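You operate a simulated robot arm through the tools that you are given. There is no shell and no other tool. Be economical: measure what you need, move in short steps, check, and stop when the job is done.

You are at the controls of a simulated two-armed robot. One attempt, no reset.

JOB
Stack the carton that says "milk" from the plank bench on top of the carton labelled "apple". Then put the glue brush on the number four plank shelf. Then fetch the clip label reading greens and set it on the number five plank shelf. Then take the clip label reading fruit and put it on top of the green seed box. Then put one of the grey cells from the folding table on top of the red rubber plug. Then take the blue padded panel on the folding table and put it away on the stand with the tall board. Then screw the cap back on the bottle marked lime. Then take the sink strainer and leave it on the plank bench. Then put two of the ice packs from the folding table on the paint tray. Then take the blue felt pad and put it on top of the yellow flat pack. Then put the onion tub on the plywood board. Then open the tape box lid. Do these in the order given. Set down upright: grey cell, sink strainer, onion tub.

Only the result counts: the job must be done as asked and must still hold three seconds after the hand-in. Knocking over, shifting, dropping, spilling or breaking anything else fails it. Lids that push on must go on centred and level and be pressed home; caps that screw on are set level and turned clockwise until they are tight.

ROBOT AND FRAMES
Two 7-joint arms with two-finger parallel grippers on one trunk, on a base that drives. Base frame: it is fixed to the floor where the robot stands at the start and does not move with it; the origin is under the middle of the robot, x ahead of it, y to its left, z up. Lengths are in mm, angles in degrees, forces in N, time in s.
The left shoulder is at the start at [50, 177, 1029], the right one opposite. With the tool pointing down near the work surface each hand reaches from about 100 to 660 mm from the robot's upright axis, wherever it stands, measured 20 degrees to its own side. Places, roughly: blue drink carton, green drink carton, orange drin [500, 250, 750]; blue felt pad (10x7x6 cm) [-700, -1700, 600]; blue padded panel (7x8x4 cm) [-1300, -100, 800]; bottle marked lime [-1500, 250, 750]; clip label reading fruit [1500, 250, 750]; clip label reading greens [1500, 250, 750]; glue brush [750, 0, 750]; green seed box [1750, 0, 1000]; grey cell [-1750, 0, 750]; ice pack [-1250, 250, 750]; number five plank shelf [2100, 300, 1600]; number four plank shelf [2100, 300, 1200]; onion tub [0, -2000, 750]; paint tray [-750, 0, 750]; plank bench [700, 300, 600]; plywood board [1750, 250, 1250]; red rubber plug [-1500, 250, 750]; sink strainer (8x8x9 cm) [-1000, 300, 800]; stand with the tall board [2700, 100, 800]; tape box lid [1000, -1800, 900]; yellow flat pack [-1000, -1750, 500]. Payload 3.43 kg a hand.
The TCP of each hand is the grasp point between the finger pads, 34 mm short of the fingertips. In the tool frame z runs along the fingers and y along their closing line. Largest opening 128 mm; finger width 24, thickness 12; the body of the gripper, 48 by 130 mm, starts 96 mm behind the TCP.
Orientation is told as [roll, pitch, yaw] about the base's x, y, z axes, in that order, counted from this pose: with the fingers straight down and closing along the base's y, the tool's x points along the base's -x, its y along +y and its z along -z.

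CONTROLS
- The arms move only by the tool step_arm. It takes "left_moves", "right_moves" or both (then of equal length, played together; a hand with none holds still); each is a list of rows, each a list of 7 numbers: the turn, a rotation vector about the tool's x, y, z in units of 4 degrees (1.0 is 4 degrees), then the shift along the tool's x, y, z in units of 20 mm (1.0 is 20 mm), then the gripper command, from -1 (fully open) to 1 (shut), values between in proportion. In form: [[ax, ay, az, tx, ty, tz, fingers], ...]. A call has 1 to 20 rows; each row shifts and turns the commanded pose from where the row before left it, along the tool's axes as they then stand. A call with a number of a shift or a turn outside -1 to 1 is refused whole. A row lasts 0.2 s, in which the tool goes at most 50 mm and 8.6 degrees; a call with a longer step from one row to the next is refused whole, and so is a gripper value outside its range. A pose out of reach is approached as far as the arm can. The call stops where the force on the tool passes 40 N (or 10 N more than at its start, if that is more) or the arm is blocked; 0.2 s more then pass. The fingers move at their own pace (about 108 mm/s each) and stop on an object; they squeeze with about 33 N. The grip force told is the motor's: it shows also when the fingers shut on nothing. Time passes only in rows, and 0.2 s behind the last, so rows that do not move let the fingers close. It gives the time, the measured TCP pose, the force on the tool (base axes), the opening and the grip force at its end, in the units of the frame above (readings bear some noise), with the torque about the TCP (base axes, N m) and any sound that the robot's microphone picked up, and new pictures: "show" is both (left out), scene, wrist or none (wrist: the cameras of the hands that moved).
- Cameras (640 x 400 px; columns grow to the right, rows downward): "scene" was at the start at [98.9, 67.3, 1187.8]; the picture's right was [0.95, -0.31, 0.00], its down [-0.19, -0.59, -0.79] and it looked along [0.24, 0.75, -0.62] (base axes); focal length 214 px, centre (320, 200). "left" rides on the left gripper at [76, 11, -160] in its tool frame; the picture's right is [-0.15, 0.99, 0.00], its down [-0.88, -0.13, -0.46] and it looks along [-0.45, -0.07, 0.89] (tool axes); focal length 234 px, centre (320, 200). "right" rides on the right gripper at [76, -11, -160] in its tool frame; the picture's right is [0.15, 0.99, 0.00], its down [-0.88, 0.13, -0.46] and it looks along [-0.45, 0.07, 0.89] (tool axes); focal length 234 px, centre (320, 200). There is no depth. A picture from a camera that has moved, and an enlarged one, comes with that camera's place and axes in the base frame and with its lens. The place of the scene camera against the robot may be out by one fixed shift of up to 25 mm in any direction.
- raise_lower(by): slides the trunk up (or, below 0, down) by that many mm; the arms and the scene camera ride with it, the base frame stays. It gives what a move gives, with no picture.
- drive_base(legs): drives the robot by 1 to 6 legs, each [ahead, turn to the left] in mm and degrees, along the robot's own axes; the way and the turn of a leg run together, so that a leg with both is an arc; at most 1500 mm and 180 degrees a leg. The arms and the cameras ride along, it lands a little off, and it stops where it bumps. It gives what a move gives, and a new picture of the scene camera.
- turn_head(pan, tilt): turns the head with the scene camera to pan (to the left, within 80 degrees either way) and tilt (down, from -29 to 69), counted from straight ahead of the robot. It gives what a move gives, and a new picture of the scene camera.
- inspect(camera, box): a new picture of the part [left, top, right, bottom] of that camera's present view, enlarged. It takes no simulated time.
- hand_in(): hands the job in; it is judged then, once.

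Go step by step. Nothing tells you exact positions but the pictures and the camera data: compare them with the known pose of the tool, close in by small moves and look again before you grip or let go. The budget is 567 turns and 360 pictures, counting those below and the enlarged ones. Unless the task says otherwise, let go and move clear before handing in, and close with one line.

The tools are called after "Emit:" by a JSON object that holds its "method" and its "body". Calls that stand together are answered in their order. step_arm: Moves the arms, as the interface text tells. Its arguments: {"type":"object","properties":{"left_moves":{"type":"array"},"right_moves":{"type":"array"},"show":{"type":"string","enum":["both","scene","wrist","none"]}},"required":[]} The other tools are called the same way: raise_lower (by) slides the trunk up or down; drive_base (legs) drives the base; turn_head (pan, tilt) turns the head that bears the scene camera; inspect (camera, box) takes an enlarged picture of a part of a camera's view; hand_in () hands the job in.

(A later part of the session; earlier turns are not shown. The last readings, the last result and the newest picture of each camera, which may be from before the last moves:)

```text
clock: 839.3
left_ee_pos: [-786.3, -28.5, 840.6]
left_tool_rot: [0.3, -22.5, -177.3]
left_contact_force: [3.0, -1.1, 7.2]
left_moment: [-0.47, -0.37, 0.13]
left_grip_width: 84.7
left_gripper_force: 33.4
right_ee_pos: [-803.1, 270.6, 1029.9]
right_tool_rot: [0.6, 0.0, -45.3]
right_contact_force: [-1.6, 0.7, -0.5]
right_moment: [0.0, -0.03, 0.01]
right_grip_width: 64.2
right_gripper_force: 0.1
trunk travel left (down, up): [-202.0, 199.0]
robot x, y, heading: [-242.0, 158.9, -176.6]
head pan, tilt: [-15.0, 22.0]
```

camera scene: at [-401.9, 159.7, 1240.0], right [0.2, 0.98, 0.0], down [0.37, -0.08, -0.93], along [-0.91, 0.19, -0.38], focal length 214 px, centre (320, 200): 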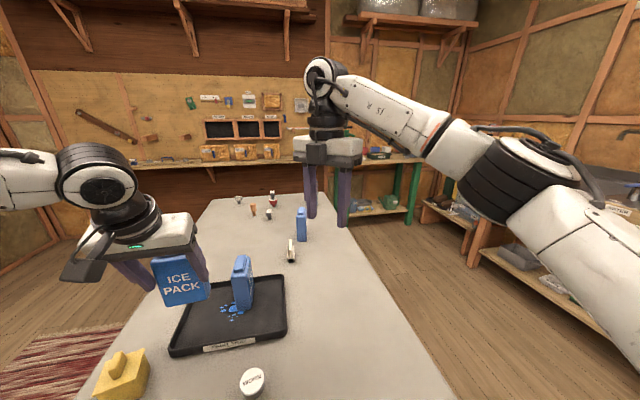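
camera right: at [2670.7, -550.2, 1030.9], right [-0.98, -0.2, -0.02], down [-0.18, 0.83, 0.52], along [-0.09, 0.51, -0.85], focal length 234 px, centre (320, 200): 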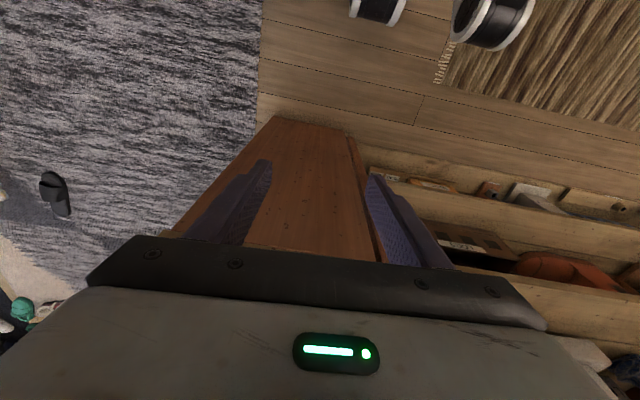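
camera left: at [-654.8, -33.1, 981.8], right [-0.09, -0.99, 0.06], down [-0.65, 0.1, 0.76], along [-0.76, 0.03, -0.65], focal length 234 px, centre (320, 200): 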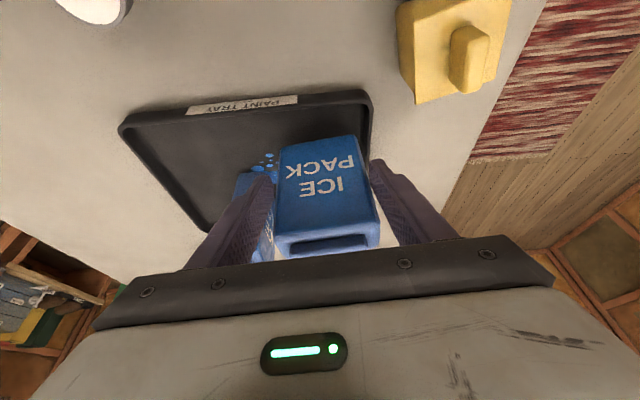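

Contact. I open and withdraw.

Emit:
{"method": "step_arm", "body": {"left_moves": [[0, 0, 0, 0, 0, 0, 0], [0, 0, 0, 0, 0, 0, -0.5], [0, 0, 0, 0, 0, 0, -0.6], [0, 0, 0, 0, 0, -0.5, -0.6], [0, 0, 0, 0, 0, -1, -0.6], [0, 0, 0, 0, 0, -1, -0.6], [0, 0, 0, 0, 0, -1, -0.6], [0, 0, 0, 0, 0, -1, -0.6], [0, 0, 0, 0, 0, -1, -0.6], [0, 0, 0, 0, 0, -1, -0.6], [0, 0, 0, 0, 0, -1, -0.6]], "show": "wrist"}}

```text
clock: 841.7
left_ee_pos: [-728.5, -25.3, 977.1]
left_tool_rot: [0.2, -22.5, -177.3]
left_contact_force: [0.0, -0.8, -1.7]
left_moment: [-0.03, -0.02, -0.01]
left_grip_width: 102.6
left_gripper_force: 0.2
right_ee_pos: [-803.2, 270.8, 1028.6]
right_tool_rot: [0.8, -0.1, -45.3]
right_contact_force: [-0.5, 0.3, -0.6]
right_moment: [0.01, -0.03, 0.02]
right_grip_width: 63.9
right_gripper_force: 0.2
trunk travel left (down, up): [-202.0, 199.0]
robot x, y, heading: [-244.4, 156.5, -176.8]
head pan, tilt: [-15.0, 22.0]
camera left: at [-597.2, -30.1, 1096.7], right [-0.09, -0.99, 0.06], down [-0.65, 0.1, 0.76], along [-0.76, 0.03, -0.65], focal length 234 px, centre (320, 200)
```

left: 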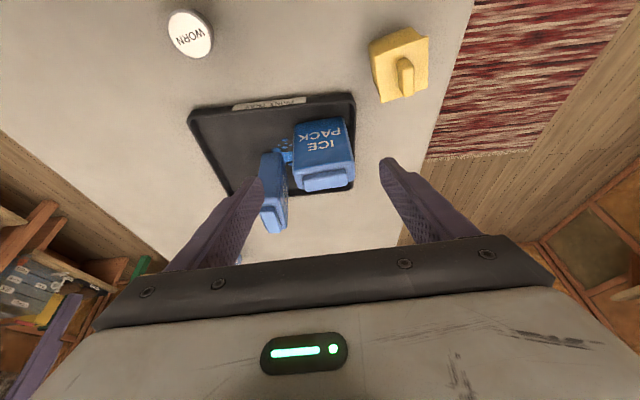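

Both packs are on the tray. Next the felt pad; I pull the right arm in and drive to the south-west wall area.

Emit:
{"method": "step_arm", "body": {"right_moves": [[0, 0, -1, -0.88, 0.89, 0, -1], [0, 0, 0, -0.84, 0.93, 0, -1], [0, 0, 0, -0.84, 0.93, 0, -1], [0, 0, 0, -0.84, 0.93, 0, -1], [0, 0, 0, -0.84, 0.93, 0, -1], [0, 0, 0, -0.84, 0.93, 0, -1], [0, 0, 0, -0.84, 0.93, 0, -1], [0, 0, 0, -0.84, 0.93, 0, -1], [0, 0, 0, -0.84, 0.93, 0, -1], [0, 0, 0, -0.84, 0.93, 0, -1]], "show": "none"}}

Emit:
{"method": "drive_base", "body": {"legs": [[-100, 0], [0, 87], [1200, 0], [0, -90], [620, 0], [0, 90]]}}

Emit:
{"method": "turn_head", "body": {"pan": 0, "tilt": 30}}

```text
clock: 843.9
left_ee_pos: [-730.1, -25.0, 977.8]
left_tool_rot: [0.2, -22.3, -177.3]
left_contact_force: [0.0, 0.5, -0.4]
left_moment: [0.0, -0.02, 0.02]
left_grip_width: 102.5
left_gripper_force: 0.1
right_ee_pos: [-552.8, 298.4, 1031.3]
right_tool_rot: [0.7, -0.2, -41.2]
right_contact_force: [-0.1, 1.6, -0.5]
right_moment: [0.04, 0.01, 0.0]
right_grip_width: 128.1
right_gripper_force: 0.0
trunk travel left (down, up): [-202.0, 199.0]
robot x, y, heading: [-242.0, 158.2, -176.9]
head pan, tilt: [-15.0, 22.0]
```

```text
clock: 865.1
left_ee_pos: [-576.3, -1533.8, 976.8]
left_tool_rot: [0.2, -22.4, -89.7]
left_contact_force: [0.1, -0.3, 0.1]
left_moment: [0.01, 0.0, 0.01]
left_grip_width: 102.5
left_gripper_force: 0.1
right_ee_pos: [-891.5, -1343.0, 1029.7]
right_tool_rot: [0.7, -0.1, 46.2]
right_contact_force: [0.4, -0.3, 0.1]
right_moment: [-0.01, -0.04, 0.01]
right_grip_width: 128.0
right_gripper_force: 0.0
trunk travel left (down, up): [-202.0, 199.0]
robot x, y, heading: [-741.0, -1040.3, -89.3]
head pan, tilt: [-15.0, 22.0]
camera scene: at [-759.4, -1213.6, 1215.2], right [-0.97, 0.24, 0.0], down [0.09, 0.36, -0.93], along [-0.23, -0.9, -0.37], focal length 214 px, centre (320, 200)
```

scene: 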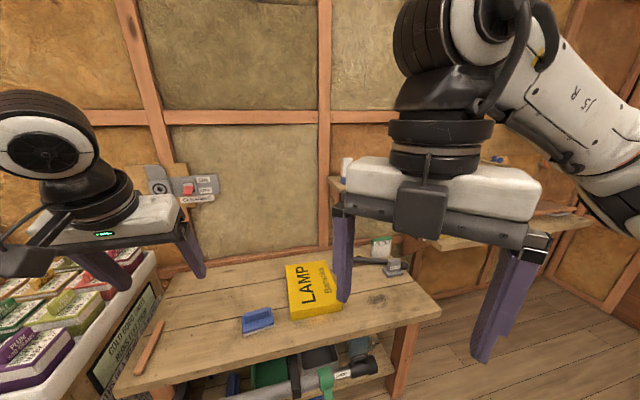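

```text
clock: 865.9
left_ee_pos: [-576.6, -1533.7, 978.1]
left_tool_rot: [0.3, -22.4, -89.6]
left_contact_force: [-1.0, -0.4, -0.1]
left_moment: [0.04, 0.02, 0.0]
left_grip_width: 102.5
left_gripper_force: 0.1
right_ee_pos: [-891.7, -1342.6, 1031.2]
right_tool_rot: [0.7, -0.1, 46.1]
right_contact_force: [0.2, 0.1, -1.1]
right_moment: [-0.01, -0.01, 0.01]
right_grip_width: 128.1
right_gripper_force: 0.0
trunk travel left (down, up): [-202.0, 199.0]
robot x, y, heading: [-740.0, -1038.8, -89.2]
head pan, tilt: [0.0, 30.0]
camera scene: at [-735.5, -1214.0, 1202.4], right [-1.0, -0.02, 0.0], down [-0.01, 0.5, -0.87], along [0.01, -0.87, -0.5], focal length 214 px, centre (320, 200)
```

scene: 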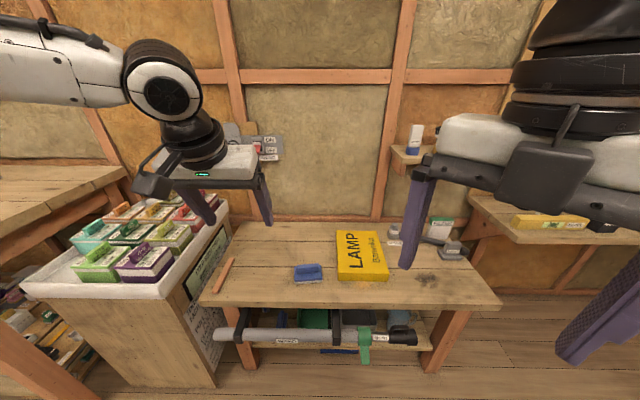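

Emit:
{"method": "drive_base", "body": {"legs": [[0, -90], [115, 0], [0, 90], [170, 0]]}}

Emit:
{"method": "raise_lower", "body": {"by": -150}}

Emit:
{"method": "inspect", "body": {"camera": "left", "box": [0, 0, 640, 400]}}

```text
clock: 875.8
left_ee_pos: [-699.8, -1708.4, 978.0]
left_tool_rot: [0.2, -22.5, -90.8]
left_contact_force: [-0.4, 0.0, -0.4]
left_moment: [0.01, -0.02, 0.0]
left_grip_width: 102.3
left_gripper_force: 0.0
right_ee_pos: [-1011.9, -1512.7, 1031.1]
right_tool_rot: [0.7, -0.1, 45.0]
right_contact_force: [1.3, -0.5, -0.6]
right_moment: [0.03, -0.02, -0.01]
right_grip_width: 128.3
right_gripper_force: 0.1
trunk travel left (down, up): [-202.0, 199.0]
robot x, y, heading: [-854.0, -1214.1, -90.3]
head pan, tilt: [0.0, 30.0]
camera scene: at [-853.0, -1386.4, 1202.3], right [-1.0, 0.0, 0.0], down [0.0, 0.5, -0.87], along [0.0, -0.87, -0.5], focal length 214 px, centre (320, 200)
```

scene: 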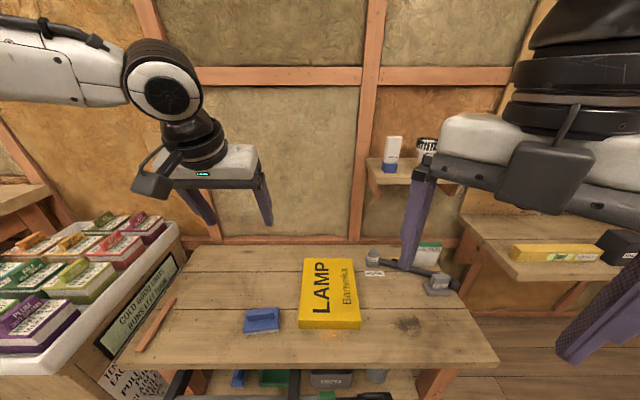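

```text
clock: 877.6
left_ee_pos: [-700.8, -1708.9, 827.3]
left_tool_rot: [0.2, -22.4, -90.8]
left_contact_force: [1.1, 0.8, 1.3]
left_moment: [0.0, 0.01, 0.0]
left_grip_width: 102.2
left_gripper_force: 0.2
right_ee_pos: [-1012.6, -1512.6, 880.6]
right_tool_rot: [0.7, -0.1, 45.1]
right_contact_force: [0.0, -0.2, -0.2]
right_moment: [-0.01, 0.02, 0.03]
right_grip_width: 128.2
right_gripper_force: 0.1
trunk travel left (down, up): [-52.0, 349.0]
robot x, y, heading: [-852.7, -1211.5, -90.0]
head pan, tilt: [0.0, 30.0]
```

```text
1.00 times, centred on (320, 200) of left
camera zoom: at [-686.2, -1578.5, 946.6], right [0.99, -0.15, 0.06], down [-0.14, -0.64, 0.76], along [-0.07, -0.76, -0.65], focal length 234 px, centre (320, 200)
```

zoom: 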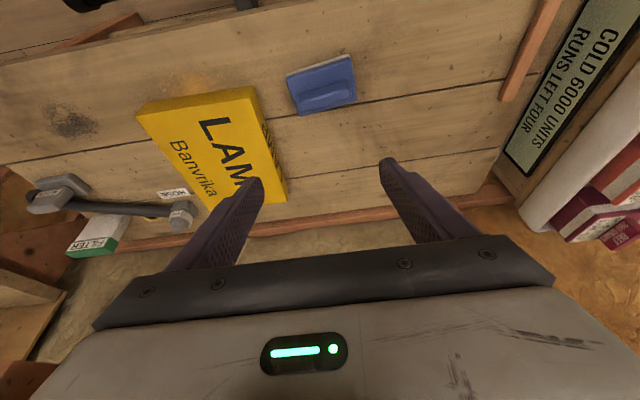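

Emit:
{"method": "step_arm", "body": {"left_moves": [[0, 0, 0, 0.3, 0.15, 0.95, -0.875], [0, 0, 0, 0.3, 0.15, 0.95, -0.875], [0, 0, 0, 0.3, 0.15, 0.95, -0.875], [0, 0, 0, 0.3, 0.15, 0.95, -0.875], [0, 0, 0, 0.3, 0.15, 0.95, -0.875], [0, 0, 0, 0.3, 0, 0.95, -0.875], [0, 0, 0, 0.3, 0, 0.95, -0.875]], "show": "none"}}

Emit:
{"method": "inspect", "body": {"camera": "left", "box": [160, 20, 480, 220]}}

```text
clock: 879.2
left_ee_pos: [-685.7, -1722.6, 688.6]
left_tool_rot: [0.2, -22.3, -90.9]
left_contact_force: [1.4, 0.1, 0.8]
left_moment: [-0.01, -0.03, -0.02]
left_grip_width: 120.1
left_gripper_force: 0.1
right_ee_pos: [-1010.8, -1512.3, 881.7]
right_tool_rot: [0.8, -0.1, 45.0]
right_contact_force: [-0.1, 0.2, 0.3]
right_moment: [0.01, 0.01, -0.02]
right_grip_width: 127.9
right_gripper_force: 0.0
trunk travel left (down, up): [-52.0, 349.0]
robot x, y, heading: [-856.9, -1213.3, -90.3]
head pan, tilt: [0.0, 30.0]
```

```text
2.00 times, centred on (320, 120) of left
camera zoom: at [-671.4, -1591.1, 808.4], right [0.99, -0.15, 0.06], down [-0.14, -0.64, 0.76], along [-0.07, -0.75, -0.65], focal length 468 px, centre (320, 360)
```

zoom: 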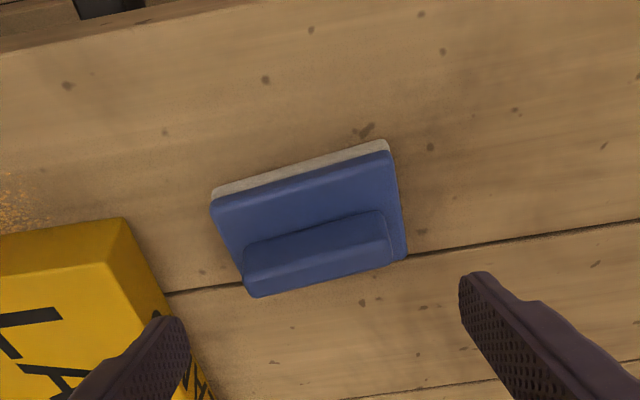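

Emit:
{"method": "step_arm", "body": {"left_moves": [[0, 0, 0, 0.4, 0.08, 0.8, -0.875], [0, 0, 0, 0.4, 0, 0.8, -0.875], [0, 0, 0, 0.4, 0, 0.8, -0.875], [0, 0, 0, 0.37, 0, 0.74, -0.875], [0, 0, 0, 0, 0, 0, -0.7], [0, 0, 0, 0, 0, 0, 0], [0, 0, 0, 0, 0, 0, 1], [0, 0, 0, 0, 0, 0, 1]], "show": "none"}}

Emit:
{"method": "step_arm", "body": {"left_moves": [[0, 0, 0, -0.38, 0, -0.92, 1], [0, 0, 0, -0.38, 0, -0.92, 1], [0, 0, 0, -0.38, 0, -0.92, 1], [0, 0, 0, -0.38, 0, -0.92, 1], [0, 0, 0, -0.38, 0, -0.92, 1], [0, 0, 0, -0.38, 0, -0.92, 1]], "show": "wrist"}}

```text
clock: 881.0
left_ee_pos: [-683.7, -1716.6, 619.9]
left_tool_rot: [0.2, -22.3, -90.8]
left_contact_force: [0.3, 0.3, 0.8]
left_moment: [-0.08, 0.07, 0.03]
left_grip_width: 99.9
left_gripper_force: 33.4
right_ee_pos: [-1011.7, -1512.2, 880.9]
right_tool_rot: [0.7, -0.1, 45.1]
right_contact_force: [-0.1, -0.4, -0.6]
right_moment: [0.01, 0.0, -0.01]
right_grip_width: 128.0
right_gripper_force: 0.0
trunk travel left (down, up): [-52.0, 349.0]
robot x, y, heading: [-853.5, -1208.1, -90.0]
head pan, tilt: [0.0, 30.0]
```

```text
clock: 882.4
left_ee_pos: [-684.7, -1715.4, 738.2]
left_tool_rot: [0.2, -22.4, -90.8]
left_contact_force: [-0.4, -0.1, -1.9]
left_moment: [0.02, 0.0, 0.0]
left_grip_width: 99.8
left_gripper_force: 33.2
right_ee_pos: [-1011.8, -1512.4, 880.8]
right_tool_rot: [0.7, 0.0, 45.1]
right_contact_force: [-0.2, -1.3, -0.2]
right_moment: [-0.02, -0.01, 0.05]
right_grip_width: 127.9
right_gripper_force: 0.0
trunk travel left (down, up): [-52.0, 349.0]
robot x, y, heading: [-853.3, -1208.8, -90.1]
head pan, tilt: [0.0, 30.0]
camera left: at [-670.3, -1585.3, 856.6], right [0.99, -0.15, 0.06], down [-0.14, -0.64, 0.76], along [-0.07, -0.75, -0.65], focal length 234 px, centre (320, 200)
```

left: 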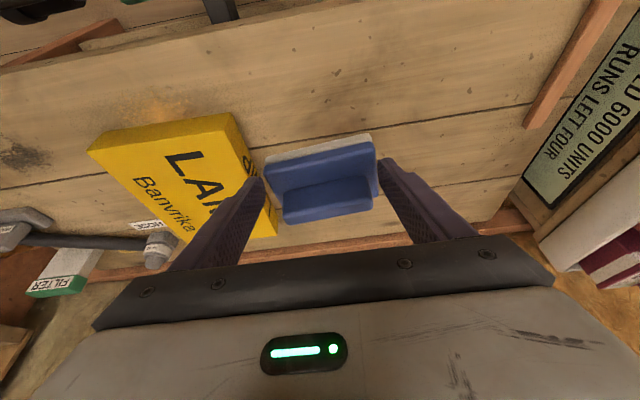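

Emit:
{"method": "drive_base", "body": {"legs": [[-80, 0], [0, -90], [180, 0], [0, 90], [125, 0]]}}

Emit:
{"method": "inspect", "body": {"camera": "left", "box": [0, 0, 640, 400]}}

```text
clock: 893.2
left_ee_pos: [-843.5, -1752.4, 737.3]
left_tool_rot: [0.2, -22.4, -88.9]
left_contact_force: [0.2, 0.3, -1.5]
left_moment: [0.0, 0.0, -0.01]
left_grip_width: 99.0
left_gripper_force: 33.1
right_ee_pos: [-1178.7, -1559.3, 881.2]
right_tool_rot: [0.7, -0.1, 47.1]
right_contact_force: [-0.1, -0.7, 0.5]
right_moment: [0.03, 0.01, 0.03]
right_grip_width: 128.1
right_gripper_force: 0.0
trunk travel left (down, up): [-52.0, 349.0]
robot x, y, heading: [-1030.8, -1254.5, -88.1]
head pan, tilt: [0.0, 30.0]
camera scene: at [-1024.5, -1428.7, 1052.4], right [-1.0, -0.03, 0.0], down [-0.02, 0.5, -0.87], along [0.03, -0.87, -0.5], focal length 214 px, centre (320, 200)
```

scene: 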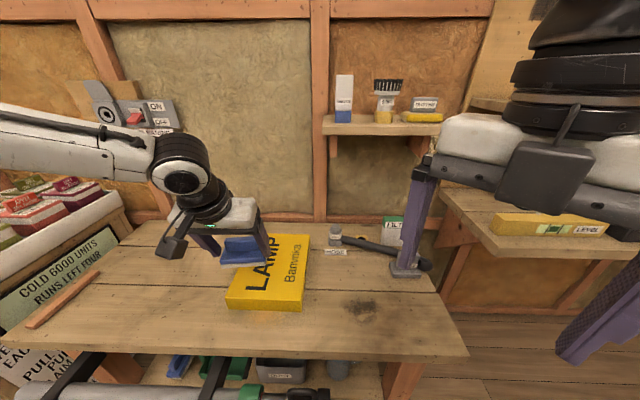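

```text
1.00 times, centred on (320, 200) of left
camera zoom: at [-834.6, -1621.8, 856.3], right [0.99, -0.12, 0.06], down [-0.12, -0.64, 0.76], along [-0.05, -0.76, -0.65], focal length 234 px, centre (320, 200)
```

zoom: 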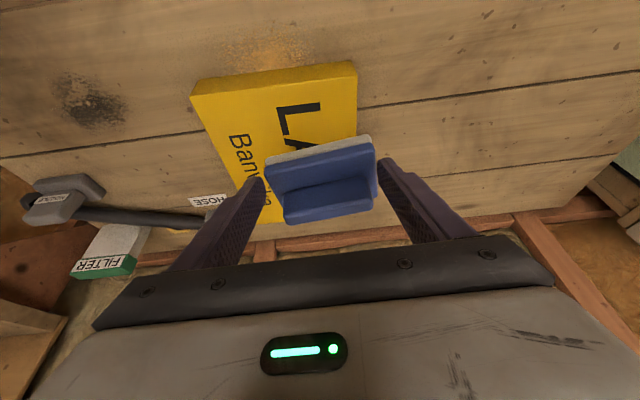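

Emit:
{"method": "step_arm", "body": {"left_moves": [[0, 0, 0, -0.62, -0.85, 0.26, 1], [0, 0, 0, -0.62, -0.85, 0.26, 1], [0, 0, 0, 0.38, 0, 0.92, 1], [0, 0, 0, 0.38, 0, 0.92, 1], [0, 0, 0, 0.19, 0, 0.46, 1], [0, 0, 0, 0, 0, 0, 1]], "show": "wrist"}}

```text
clock: 894.6
left_ee_pos: [-875.4, -1778.6, 687.0]
left_tool_rot: [0.0, -22.5, -89.0]
left_contact_force: [-0.5, 0.5, 0.0]
left_moment: [0.06, 0.0, 0.01]
left_grip_width: 99.1
left_gripper_force: 33.0
right_ee_pos: [-1178.6, -1560.5, 881.3]
right_tool_rot: [0.7, -0.1, 47.2]
right_contact_force: [-0.1, 0.0, -0.3]
right_moment: [0.0, 0.0, -0.01]
right_grip_width: 127.9
right_gripper_force: 0.0
trunk travel left (down, up): [-52.0, 349.0]
robot x, y, heading: [-1030.0, -1256.6, -88.4]
head pan, tilt: [0.0, 30.0]
camera left: at [-865.6, -1648.7, 806.8], right [0.99, -0.12, 0.06], down [-0.12, -0.64, 0.76], along [-0.05, -0.76, -0.65], focal length 234 px, centre (320, 200)
```

left: 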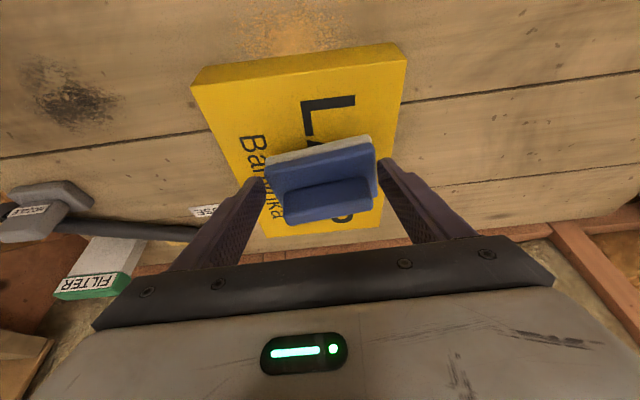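

Emit:
{"method": "step_arm", "body": {"left_moves": [[0, 0, 0, 0.08, 0, 0.18, 1], [0, 0, 0, 0, 0, 0, 1]], "show": "none"}}

Emit:
{"method": "step_arm", "body": {"left_moves": [[0, 0, 0, 0.08, 0, 0.18, 1], [0, 0, 0, 0, 0, 0, 1]], "show": "none"}}

Emit:
{"method": "step_arm", "body": {"left_moves": [[0, 0, 0, 0.08, 0, 0.18, 1], [0, 0, 0, 0, 0, 0, 1]], "show": "none"}}

```text
clock: 895.2
left_ee_pos: [-875.2, -1779.2, 684.2]
left_tool_rot: [0.1, -22.4, -88.9]
left_contact_force: [0.5, 0.6, -1.0]
left_moment: [0.0, 0.01, -0.03]
left_grip_width: 99.0
left_gripper_force: 33.2
right_ee_pos: [-1178.6, -1559.9, 879.9]
right_tool_rot: [0.6, -0.1, 47.0]
right_contact_force: [-0.6, 0.1, -0.1]
right_moment: [0.0, 0.0, 0.04]
right_grip_width: 128.1
right_gripper_force: 0.1
trunk travel left (down, up): [-52.0, 349.0]
robot x, y, heading: [-1031.6, -1249.2, -88.1]
head pan, tilt: [0.0, 30.0]
```

```text
clock: 895.8
left_ee_pos: [-874.5, -1778.0, 680.3]
left_tool_rot: [0.1, -22.4, -88.9]
left_contact_force: [0.3, -0.5, -1.9]
left_moment: [0.02, -0.02, 0.01]
left_grip_width: 98.9
left_gripper_force: 33.3
left hand out of reach, approached as far as the arm can: row 1
right_ee_pos: [-1178.0, -1560.2, 880.2]
right_tool_rot: [0.7, -0.1, 47.1]
right_contact_force: [-0.7, 0.2, -0.1]
right_moment: [0.0, -0.01, -0.01]
right_grip_width: 127.9
right_gripper_force: 0.1
trunk travel left (down, up): [-52.0, 349.0]
robot x, y, heading: [-1031.9, -1254.1, -88.1]
head pan, tilt: [0.0, 30.0]
```

```text
clock: 896.4
left_ee_pos: [-872.9, -1778.0, 676.7]
left_tool_rot: [0.0, -22.5, -88.9]
left_contact_force: [0.1, -0.1, -1.6]
left_moment: [0.03, 0.03, 0.0]
left_grip_width: 91.2
left_gripper_force: 32.6
right_ee_pos: [-1178.2, -1559.8, 880.5]
right_tool_rot: [0.8, -0.1, 47.2]
right_contact_force: [-0.5, 0.5, -0.5]
right_moment: [0.02, 0.04, -0.01]
right_grip_width: 127.9
right_gripper_force: 0.0
trunk travel left (down, up): [-52.0, 349.0]
robot x, y, heading: [-1033.8, -1253.4, -88.1]
head pan, tilt: [0.0, 30.0]
```

Emit:
{"method": "inspect", "body": {"camera": "left", "box": [200, 60, 440, 260]}}

```text
2.00 times, centred on (320, 160) of left
camera zoom: at [-863.3, -1646.4, 795.6], right [0.99, -0.12, 0.06], down [-0.12, -0.64, 0.76], along [-0.05, -0.76, -0.65], focal length 468 px, centre (320, 280)
```

zoom: 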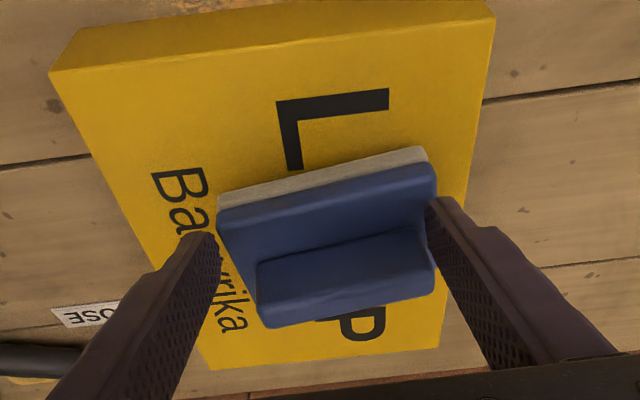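

Emit:
{"method": "raise_lower", "body": {"by": -5}}

Emit:
{"method": "raise_lower", "body": {"by": -5}}

Emit:
{"method": "raise_lower", "body": {"by": -4}}

```text
clock: 896.9
left_ee_pos: [-873.9, -1778.2, 671.4]
left_tool_rot: [0.0, -22.4, -88.9]
left_contact_force: [0.1, 0.4, -1.8]
left_moment: [0.03, 0.02, 0.02]
left_grip_width: 91.2
left_gripper_force: 33.0
right_ee_pos: [-1177.4, -1560.6, 876.2]
right_tool_rot: [0.7, -0.1, 47.2]
right_contact_force: [-0.3, -0.4, -0.1]
right_moment: [0.0, -0.01, 0.0]
right_grip_width: 128.1
right_gripper_force: 0.1
trunk travel left (down, up): [-47.0, 354.0]
robot x, y, heading: [-1033.7, -1252.3, -88.4]
head pan, tilt: [0.0, 30.0]
```

```text
clock: 897.5
left_ee_pos: [-874.7, -1777.0, 669.2]
left_tool_rot: [-0.1, -22.7, -88.9]
left_contact_force: [0.5, 5.5, 12.5]
left_moment: [-0.44, -0.73, 0.3]
left_grip_width: 90.9
left_gripper_force: 33.2
right_ee_pos: [-1179.6, -1558.8, 870.6]
right_tool_rot: [0.6, 0.0, 47.1]
right_contact_force: [-0.7, -0.6, 0.0]
right_moment: [0.04, 0.0, 0.02]
right_grip_width: 127.9
right_gripper_force: 0.1
trunk travel left (down, up): [-42.0, 359.0]
robot x, y, heading: [-1029.7, -1250.5, -88.3]
head pan, tilt: [0.0, 30.0]
```

```text
clock: 898.0
left_ee_pos: [-873.5, -1777.5, 666.4]
left_tool_rot: [0.1, -22.9, -89.1]
left_contact_force: [-0.9, 5.6, 24.2]
left_moment: [-0.31, -1.31, 0.32]
left_grip_width: 90.6
left_gripper_force: 32.1
right_ee_pos: [-1179.2, -1558.8, 867.5]
right_tool_rot: [0.5, 0.0, 47.1]
right_contact_force: [0.0, 0.4, 0.1]
right_moment: [0.03, 0.01, 0.02]
right_grip_width: 128.2
right_gripper_force: 0.0
trunk travel left (down, up): [-38.0, 363.0]
robot x, y, heading: [-1028.5, -1257.9, -88.5]
head pan, tilt: [0.0, 30.0]
```

Contact with the box. I raise 3 mm to relieve, open, and withdraw.

Emit:
{"method": "raise_lower", "body": {"by": 3}}

Emit:
{"method": "step_arm", "body": {"left_moves": [[0, 0, 0, 0, 0, 0, -0.3], [0, 0, 0, 0, 0, 0, -0.9], [0, 0, 0, 0, 0, 0, -0.9], [0, 0, 0, 0, 0, -0.5, -0.9], [0, 0, 0, 0, 0, -1, -0.9], [0, 0, 0, 0, 0, -1, -0.9], [0, 0, 0, 0, 0, -1, -0.9], [0, 0, 0, 0, 0, -1, -0.9], [0, 0, 0, 0, 0, -1, -0.9], [0, 0, 0, 0, 0, -1, -0.9]], "show": "wrist"}}

```text
clock: 898.5
left_ee_pos: [-874.0, -1778.1, 666.4]
left_tool_rot: [0.0, -22.5, -89.0]
left_contact_force: [-3.1, -2.3, 14.4]
left_moment: [-0.81, -0.66, -0.19]
left_grip_width: 90.4
left_gripper_force: 33.7
right_ee_pos: [-1179.7, -1559.7, 870.2]
right_tool_rot: [0.6, -0.1, 47.1]
right_contact_force: [-0.6, 0.5, 0.3]
right_moment: [-0.02, -0.03, -0.01]
right_grip_width: 127.9
right_gripper_force: 0.1
trunk travel left (down, up): [-41.0, 360.0]
robot x, y, heading: [-1032.6, -1254.1, -88.4]
head pan, tilt: [0.0, 30.0]
```

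```text
clock: 900.7
left_ee_pos: [-875.6, -1727.3, 786.0]
left_tool_rot: [-0.1, -22.3, -88.9]
left_contact_force: [0.0, -0.6, -0.4]
left_moment: [0.01, 0.0, -0.01]
left_grip_width: 121.2
left_gripper_force: 0.1
right_ee_pos: [-1178.3, -1560.3, 869.2]
right_tool_rot: [0.8, -0.1, 47.1]
right_contact_force: [0.0, 0.9, -0.8]
right_moment: [0.01, 0.0, -0.04]
right_grip_width: 128.1
right_gripper_force: 0.0
trunk travel left (down, up): [-41.0, 360.0]
robot x, y, heading: [-1032.2, -1253.2, -88.1]
head pan, tilt: [0.0, 30.0]
camera left: at [-864.6, -1596.0, 904.8], right [0.99, -0.12, 0.06], down [-0.12, -0.64, 0.76], along [-0.05, -0.76, -0.65], focal length 234 px, centre (320, 200)
```

left: 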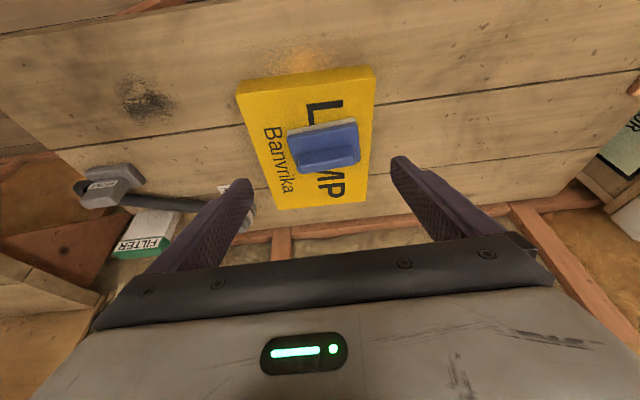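

Felt pad done. Next the onion tub near (0,−2000); I drive there.

Emit:
{"method": "raise_lower", "body": {"by": 150}}

Emit:
{"method": "drive_base", "body": {"legs": [[-230, 0], [0, 88], [840, 0], [0, -90], [150, 0]]}}

```text
clock: 902.5
left_ee_pos: [-874.9, -1727.7, 936.2]
left_tool_rot: [-0.1, -22.4, -88.9]
left_contact_force: [-0.6, -0.3, 1.1]
left_moment: [0.01, -0.02, 0.02]
left_grip_width: 121.6
left_gripper_force: 0.1
right_ee_pos: [-1177.8, -1560.2, 1020.0]
right_tool_rot: [0.7, -0.1, 47.0]
right_contact_force: [-0.5, -0.3, -0.1]
right_moment: [-0.01, 0.01, 0.02]
right_grip_width: 127.9
right_gripper_force: 0.1
trunk travel left (down, up): [-191.0, 210.0]
robot x, y, heading: [-1030.5, -1251.4, -88.4]
head pan, tilt: [0.0, 30.0]
```

```text
clock: 916.8
left_ee_pos: [-85.1, -1652.3, 935.4]
left_tool_rot: [0.0, -22.4, -91.0]
left_contact_force: [-0.7, 0.2, 0.0]
left_moment: [0.01, 0.01, 0.01]
left_grip_width: 121.7
left_gripper_force: 0.0
right_ee_pos: [-380.8, -1473.8, 1020.7]
right_tool_rot: [0.7, -0.1, 45.0]
right_contact_force: [-0.1, 0.0, -0.7]
right_moment: [0.03, -0.02, 0.01]
right_grip_width: 127.9
right_gripper_force: 0.1
trunk travel left (down, up): [-191.0, 210.0]
robot x, y, heading: [-226.2, -1168.9, -90.2]
head pan, tilt: [0.0, 30.0]
camera scene: at [-222.8, -1348.3, 1191.3], right [-1.0, 0.01, 0.0], down [0.0, 0.5, -0.87], along [-0.01, -0.87, -0.5], focal length 214 px, centre (320, 200)
```

scene: 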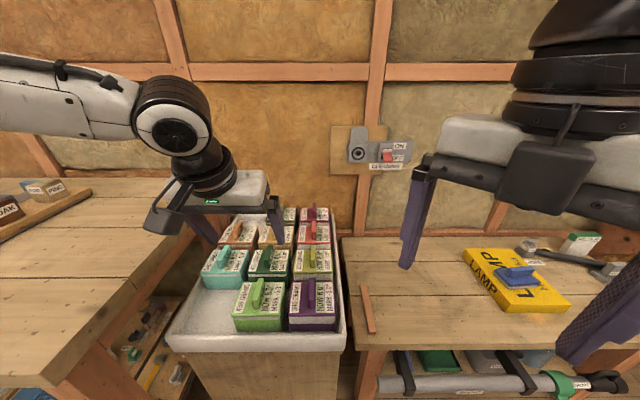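

Emit:
{"method": "inspect", "body": {"camera": "scene", "box": [180, 200, 350, 340]}}

Emit:
{"method": "inspect", "body": {"camera": "left", "box": [160, 0, 560, 250]}}

```text
2.86 times, centred on (265, 270) of scene
camera zoom: at [-222.8, -1348.3, 1191.3], right [-1.0, 0.01, 0.0], down [0.0, 0.5, -0.87], along [-0.01, -0.87, -0.5], focal length 613 px, centre (477, 0)
```

zoom: 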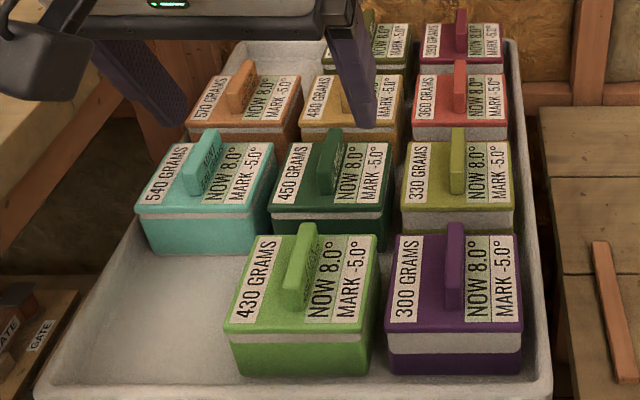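

```text
1.60 times, centred on (360, 125) of left
camera zoom: at [-69.7, -1521.4, 1054.7], right [0.99, -0.15, 0.06], down [-0.14, -0.64, 0.76], along [-0.08, -0.76, -0.65], focal length 375 px, centre (256, 320)
```

zoom: 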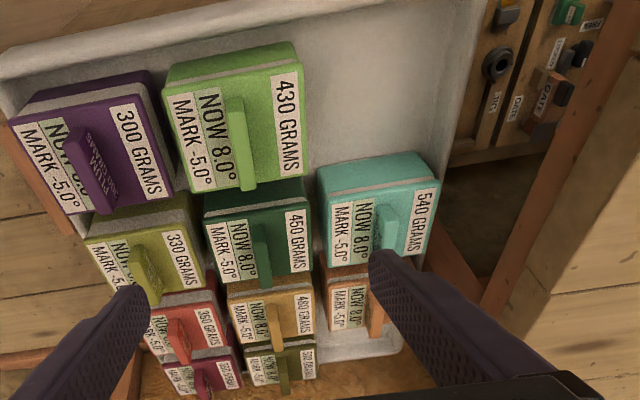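

Emit:
{"method": "inspect", "body": {"camera": "scene", "box": [225, 240, 275, 290]}}

Emit:
{"method": "inspect", "body": {"camera": "left", "box": [330, 110, 430, 210]}}

```text
8.00 times, centred on (250, 265) of scene
camera zoom: at [-222.8, -1348.3, 1191.3], right [-1.0, 0.01, 0.0], down [0.0, 0.5, -0.87], along [-0.01, -0.87, -0.5], focal length 1716 px, centre (880, -320)
```

zoom: 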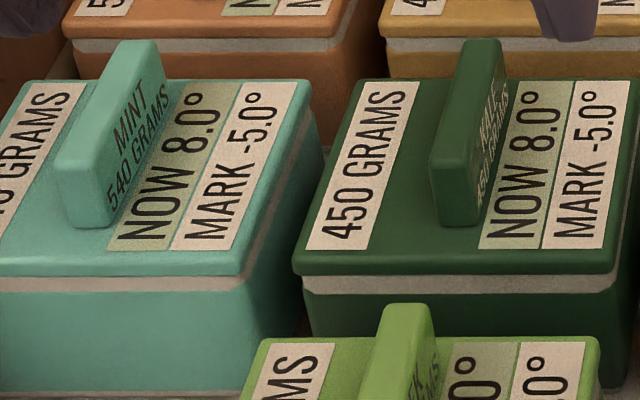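

```text
4.00 times, centred on (380, 160) of left
camera zoom: at [-69.7, -1521.4, 1054.7], right [0.99, -0.15, 0.06], down [-0.14, -0.64, 0.76], along [-0.08, -0.76, -0.65], focal length 937 px, centre (80, 360)
```

zoom: 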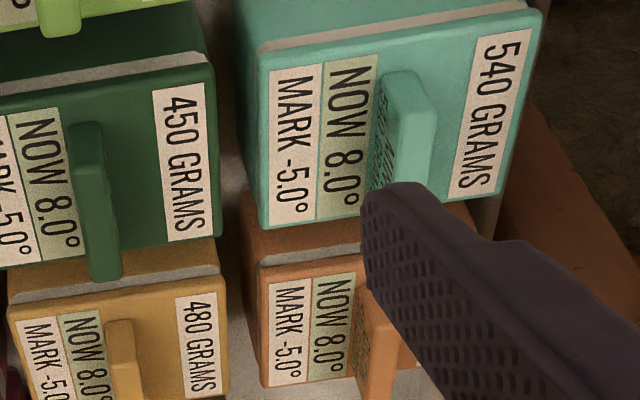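

Emit:
{"method": "step_arm", "body": {"left_moves": [[0, 0, 0, 0.5, 1, -0.3, -0.9], [0, 0, 0, 0.5, 1, -0.3, -0.9], [0, 0, 0, 0.5, 1, -0.3, -0.9], [0, 0, 0, 0.5, 1, -0.3, -0.9], [0, 0, 0, 0.5, 1, -0.3, -0.9], [0, 0, 0, 0.5, 1, -0.3, -0.9], [0, 0, 0, 0.5, 1, -0.3, -0.9], [0, 0, 0, 0.5, 1, -0.3, -0.9]], "show": "none"}}

Emit:
{"method": "inspect", "body": {"camera": "scene", "box": [222, 200, 302, 260]}}

Emit:
{"method": "inspect", "body": {"camera": "scene", "box": [270, 200, 350, 280]}}

```text
clock: 918.5
left_ee_pos: [78.3, -1562.2, 951.5]
left_tool_rot: [0.0, -22.4, -91.0]
left_contact_force: [-0.9, -0.9, 0.4]
left_moment: [0.0, 0.01, 0.01]
left_grip_width: 121.3
left_gripper_force: 0.1
right_ee_pos: [-381.3, -1472.8, 1020.0]
right_tool_rot: [0.7, 0.0, 45.1]
right_contact_force: [0.2, -0.6, 0.0]
right_moment: [0.0, 0.0, 0.01]
right_grip_width: 128.1
right_gripper_force: 0.0
trunk travel left (down, up): [-191.0, 210.0]
robot x, y, heading: [-224.5, -1173.5, -90.5]
head pan, tilt: [0.0, 30.0]
```

```text
6.67 times, centred on (262, 230) of scene
camera zoom: at [-222.6, -1347.8, 1191.4], right [-1.0, 0.01, 0.0], down [0.0, 0.5, -0.87], along [-0.01, -0.87, -0.5], focal length 1430 px, centre (707, 0)
```

zoom: 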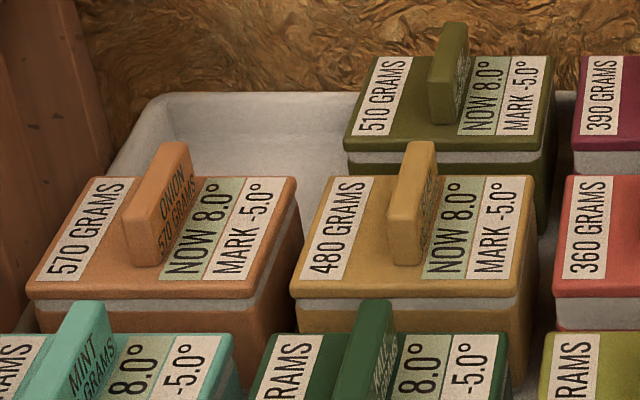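

```text
5.00 times, centred on (310, 240) of scene
camera zoom: at [-222.6, -1347.8, 1191.4], right [-1.0, 0.01, 0.0], down [0.0, 0.5, -0.87], along [-0.01, -0.87, -0.5], focal length 1072 px, centre (370, 0)
```

zoom: 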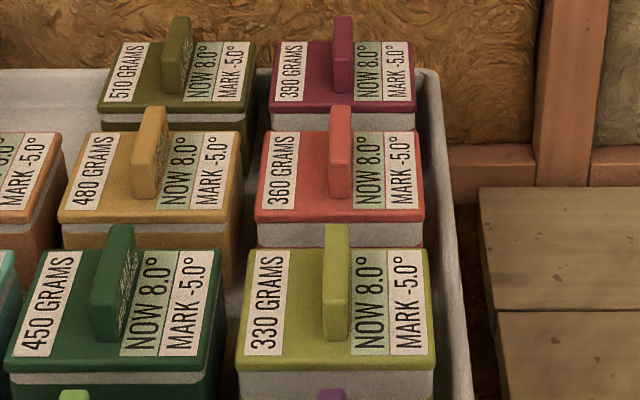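

ONION is the orange tub (left column, behind MINT). I drive closer and look with the left wrist camera.

Emit:
{"method": "drive_base", "body": {"legs": [[125, 0]]}}

Emit:
{"method": "inspect", "body": {"camera": "left", "box": [80, 40, 400, 240]}}

```text
clock: 919.8
left_ee_pos: [76.8, -1687.5, 952.0]
left_tool_rot: [0.0, -22.4, -91.0]
left_contact_force: [0.2, 0.0, 0.3]
left_moment: [0.0, 0.05, -0.02]
left_grip_width: 121.7
left_gripper_force: 0.1
right_ee_pos: [-382.6, -1599.0, 1019.2]
right_tool_rot: [0.8, -0.1, 45.0]
right_contact_force: [0.1, -0.4, 1.2]
right_moment: [0.03, -0.01, -0.02]
right_grip_width: 128.1
right_gripper_force: 0.0
trunk travel left (down, up): [-191.0, 210.0]
robot x, y, heading: [-224.1, -1296.2, -90.3]
head pan, tilt: [0.0, 30.0]
camera scene: at [-223.7, -1473.3, 1191.3], right [-1.0, 0.01, 0.0], down [0.0, 0.5, -0.87], along [-0.01, -0.87, -0.5], focal length 214 px, centre (320, 200)
```

scene: 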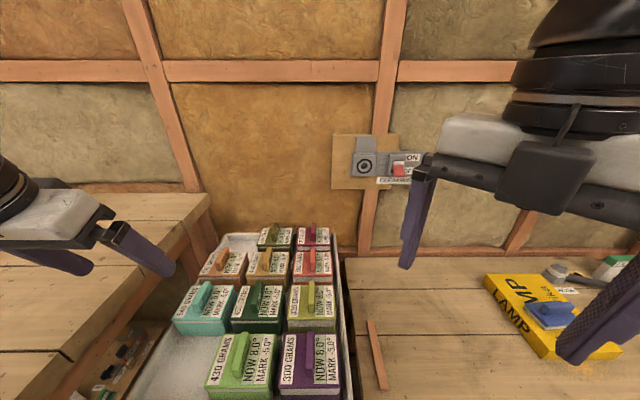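

```text
2.00 times, centred on (240, 140) of left
camera zoom: at [91.0, -1557.5, 1070.5], right [0.99, -0.15, 0.06], down [-0.14, -0.64, 0.76], along [-0.08, -0.76, -0.65], focal length 468 px, centre (480, 320)
```

zoom: 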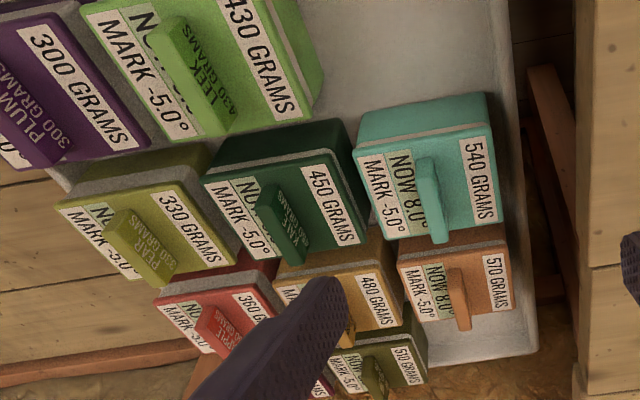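

Emit:
{"method": "step_arm", "body": {"left_moves": [[0, -1, 0, 0, 0, -0.3, 0.2], [0, -1, 0, 0, 0, -0.3, 0.2], [0, -1, 0, 0, 0, 0, 0.2], [0, -1, 0, 0, 0, 0, 0.2], [0, -1, 0, 0, 0, 0, 0.2], [0, 0, 0, -0.26, -0.22, 0.95, 0.2], [0, 0, 0, -0.26, -0.22, 0.95, 0.2], [0, 0, 0, -0.26, -0.22, 0.95, 0.2], [0, 0, 0, -0.26, -0.22, 0.95, 0.2], [0, 0, 0, -0.26, -0.22, 0.95, 0.2], [0, 0, 0, -0.26, -0.22, 0.95, 0.2], [0, 0, 0, -0.26, -0.22, 0.95, 0.2], [0, 0, 0, -0.26, -0.22, 0.95, 0.2], [0, 0, 0, -0.26, -0.22, 0.95, 0.2], [0, 0, 0, -0.26, -0.22, 0.95, 0.2]], "show": "none"}}

Emit:
{"method": "inspect", "body": {"camera": "left", "box": [160, 40, 480, 240]}}

```text
clock: 923.0
left_ee_pos: [33.5, -1855.5, 861.3]
left_tool_rot: [0.0, -42.5, -91.0]
left_contact_force: [-0.1, 0.0, 0.2]
left_moment: [-0.01, 0.02, 0.01]
left_grip_width: 51.2
left_gripper_force: 0.1
left hand out of reach, approached as far as the arm can: row 5
right_ee_pos: [-381.9, -1598.2, 1018.6]
right_tool_rot: [0.6, -0.2, 44.9]
right_contact_force: [-0.3, 0.2, 0.3]
right_moment: [0.0, 0.0, -0.02]
right_grip_width: 128.1
right_gripper_force: 0.0
trunk travel left (down, up): [-191.0, 210.0]
robot x, y, heading: [-226.3, -1298.2, -90.2]
head pan, tilt: [0.0, 30.0]
```

```text
2.00 times, centred on (320, 140) of left
camera zoom: at [48.2, -1692.2, 928.2], right [0.99, -0.13, 0.1], down [-0.14, -0.34, 0.93], along [-0.08, -0.93, -0.35], focal length 468 px, centre (320, 320)
```

zoom: 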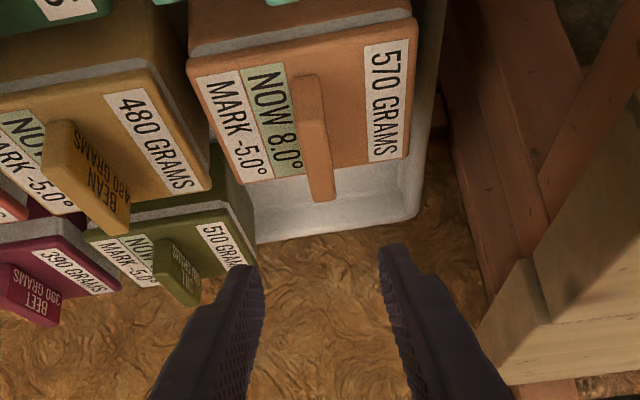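

Emit:
{"method": "step_arm", "body": {"left_moves": [[0, 0, 0, 0.67, 0.07, 0.85, 0.2], [0, 0, 0, 0.67, 0.06, 0.85, 0.2], [0, 0, 0, 0.67, 0, 0.85, 0.2], [0, 0, 0, 0.66, 0, 0.84, 0.2], [0, 0, 0, 0, 0, 0, 0.2]], "show": "none"}}

Emit:
{"method": "inspect", "body": {"camera": "left", "box": [160, 40, 480, 240]}}

```text
clock: 924.2
left_ee_pos: [35.3, -1862.4, 775.8]
left_tool_rot: [-0.1, -42.5, -90.9]
left_contact_force: [-1.1, -0.1, -0.3]
left_moment: [-0.03, 0.0, 0.01]
left_grip_width: 51.4
left_gripper_force: 0.1
right_ee_pos: [-381.3, -1599.2, 1020.4]
right_tool_rot: [0.6, -0.1, 45.0]
right_contact_force: [-0.6, -0.1, 0.1]
right_moment: [0.01, 0.0, -0.03]
right_grip_width: 128.2
right_gripper_force: 0.1
trunk travel left (down, up): [-191.0, 210.0]
robot x, y, heading: [-222.9, -1297.5, -90.4]
head pan, tilt: [0.0, 30.0]
```

```text
2.00 times, centred on (320, 140) of left
camera zoom: at [49.5, -1698.7, 842.1], right [0.99, -0.12, 0.1], down [-0.14, -0.34, 0.93], along [-0.08, -0.93, -0.35], focal length 468 px, centre (320, 320)
```

zoom: 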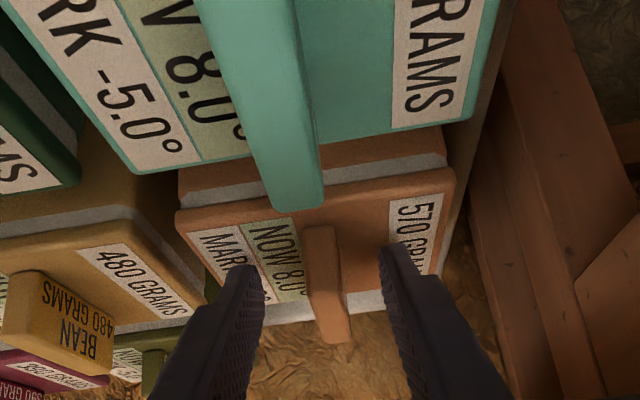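

Emit:
{"method": "step_arm", "body": {"left_moves": [[0, 0, 0, 0, 0, 0, 0.5], [0, 0, 0, 0, 0, 0, 1], [0, 0, 0, 0, 0, 0, 1], [0, 0, 0, 0, 0, 0, 1]], "show": "none"}}

Emit:
{"method": "step_arm", "body": {"left_moves": [[0, 0, 0, -0.67, 0, -0.73, 1], [0, 0, 0, -0.67, 0, -0.73, 1], [0, 0, 0, -0.67, 0, -0.73, 1], [0, 0, 0, -0.67, 0, -0.73, 1], [0, 0, 0, -0.67, 0, -0.73, 1]], "show": "wrist"}}

```text
clock: 925.2
left_ee_pos: [35.2, -1862.4, 773.7]
left_tool_rot: [0.2, -42.4, -91.0]
left_contact_force: [2.5, 0.2, -0.5]
left_moment: [-0.06, -0.07, 0.12]
left_grip_width: 13.6
left_gripper_force: 32.3
right_ee_pos: [-383.4, -1597.8, 1021.1]
right_tool_rot: [0.6, -0.2, 45.1]
right_contact_force: [0.1, -0.3, 0.8]
right_moment: [0.0, 0.01, -0.01]
right_grip_width: 128.0
right_gripper_force: 0.0
trunk travel left (down, up): [-191.0, 210.0]
robot x, y, heading: [-225.7, -1300.1, -90.4]
head pan, tilt: [0.0, 30.0]
```

```text
clock: 926.4
left_ee_pos: [35.1, -1861.4, 874.1]
left_tool_rot: [0.0, -42.3, -91.0]
left_contact_force: [-0.2, -0.4, -6.1]
left_moment: [0.15, -0.01, -0.02]
left_grip_width: 13.6
left_gripper_force: 33.2
right_ee_pos: [-382.0, -1598.1, 1019.1]
right_tool_rot: [0.7, -0.1, 45.0]
right_contact_force: [0.4, 0.4, -0.9]
right_moment: [-0.04, 0.0, 0.02]
right_grip_width: 128.0
right_gripper_force: 0.0
trunk travel left (down, up): [-191.0, 210.0]
robot x, y, heading: [-225.2, -1294.8, -90.7]
head pan, tilt: [0.0, 30.0]
camera left: at [49.3, -1697.9, 941.0], right [0.99, -0.12, 0.1], down [-0.14, -0.34, 0.93], along [-0.08, -0.93, -0.35], focal length 234 px, centre (320, 200)
```

left: 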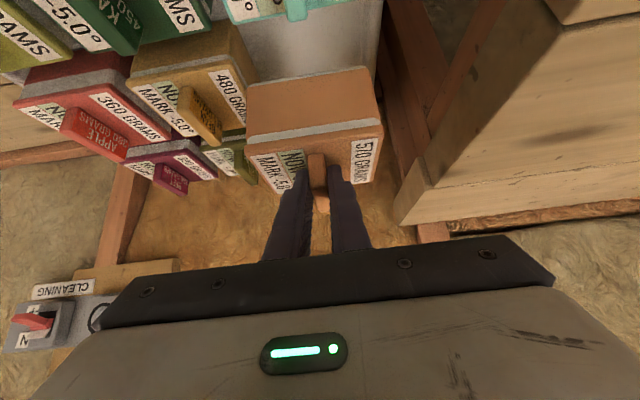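

Onion tub lifted. I raise the trunk, and drive around to the north aisle toward shelf FOUR.

Emit:
{"method": "raise_lower", "body": {"by": 150}}

Emit:
{"method": "drive_base", "body": {"legs": [[-350, 0], [0, 90], [150, 0], [0, 90], [1500, 0], [700, 0]]}}

Emit:
{"method": "drive_base", "body": {"legs": [[0, -90], [1500, 0], [180, 0], [0, -90]]}}

```text
clock: 928.2
left_ee_pos: [34.2, -1860.8, 1024.0]
left_tool_rot: [-0.1, -42.4, -91.0]
left_contact_force: [-0.4, 0.3, -5.7]
left_moment: [0.13, -0.01, 0.03]
left_grip_width: 13.8
left_gripper_force: 33.1
right_ee_pos: [-382.6, -1598.5, 1169.0]
right_tool_rot: [0.7, -0.1, 45.1]
right_contact_force: [-0.2, 0.1, -0.4]
right_moment: [0.02, -0.03, -0.01]
right_grip_width: 128.0
right_gripper_force: 0.1
trunk travel left (down, up): [-341.0, 60.0]
robot x, y, heading: [-227.4, -1298.7, -90.3]
head pan, tilt: [0.0, 30.0]
```

```text
clock: 949.4
left_ee_pos: [-249.2, 1804.7, 1023.2]
left_tool_rot: [0.0, -42.4, 87.3]
left_contact_force: [0.4, 0.4, -6.2]
left_moment: [-0.13, 0.0, 0.01]
left_grip_width: 13.9
left_gripper_force: 33.4
right_ee_pos: [159.0, 1531.1, 1169.1]
right_tool_rot: [0.7, -0.1, -136.7]
right_contact_force: [0.0, 0.2, -0.7]
right_moment: [-0.01, 0.02, -0.01]
right_grip_width: 128.0
right_gripper_force: 0.1
trunk travel left (down, up): [-341.0, 60.0]
robot x, y, heading: [-8.1, 1234.8, 87.9]
head pan, tilt: [0.0, 30.0]
camera scene: at [-0.2, 1380.9, 1341.2], right [1.0, -0.04, 0.0], down [-0.02, -0.5, -0.87], along [0.03, 0.86, -0.5], focal length 214 px, centre (320, 200)
```

scene: 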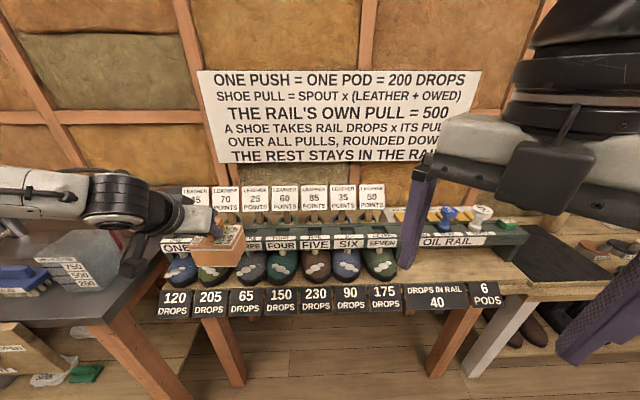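

```text
clock: 965.7
left_ee_pos: [1921.4, 571.8, 1024.4]
left_tool_rot: [0.1, -42.4, -94.7]
left_contact_force: [0.4, 0.2, -5.3]
left_moment: [0.17, -0.03, 0.01]
left_grip_width: 14.0
left_gripper_force: 32.8
right_ee_pos: [1523.8, 860.3, 1168.4]
right_tool_rot: [0.7, 0.0, 41.2]
right_contact_force: [-0.4, 0.6, 0.3]
right_moment: [0.0, -0.02, -0.01]
right_grip_width: 127.8
right_gripper_force: 0.0
trunk travel left (down, up): [-341.0, 60.0]
robot x, y, heading: [1697.1, 1149.5, -94.3]
head pan, tilt: [0.0, 30.0]
camera scene: at [1691.0, 975.6, 1341.3], right [-1.0, 0.07, 0.0], down [0.04, 0.5, -0.87], along [-0.06, -0.86, -0.5], focal length 214 px, centre (320, 200)
```

scene: 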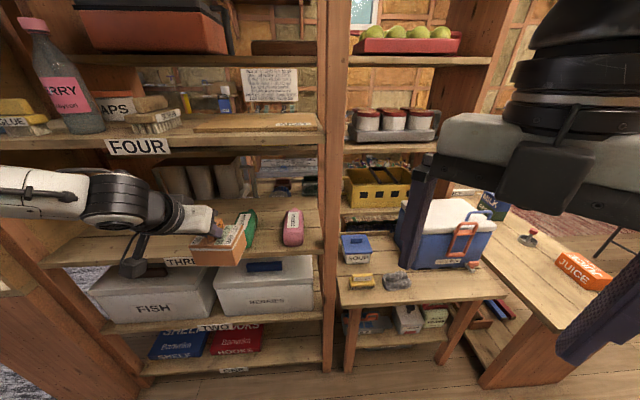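

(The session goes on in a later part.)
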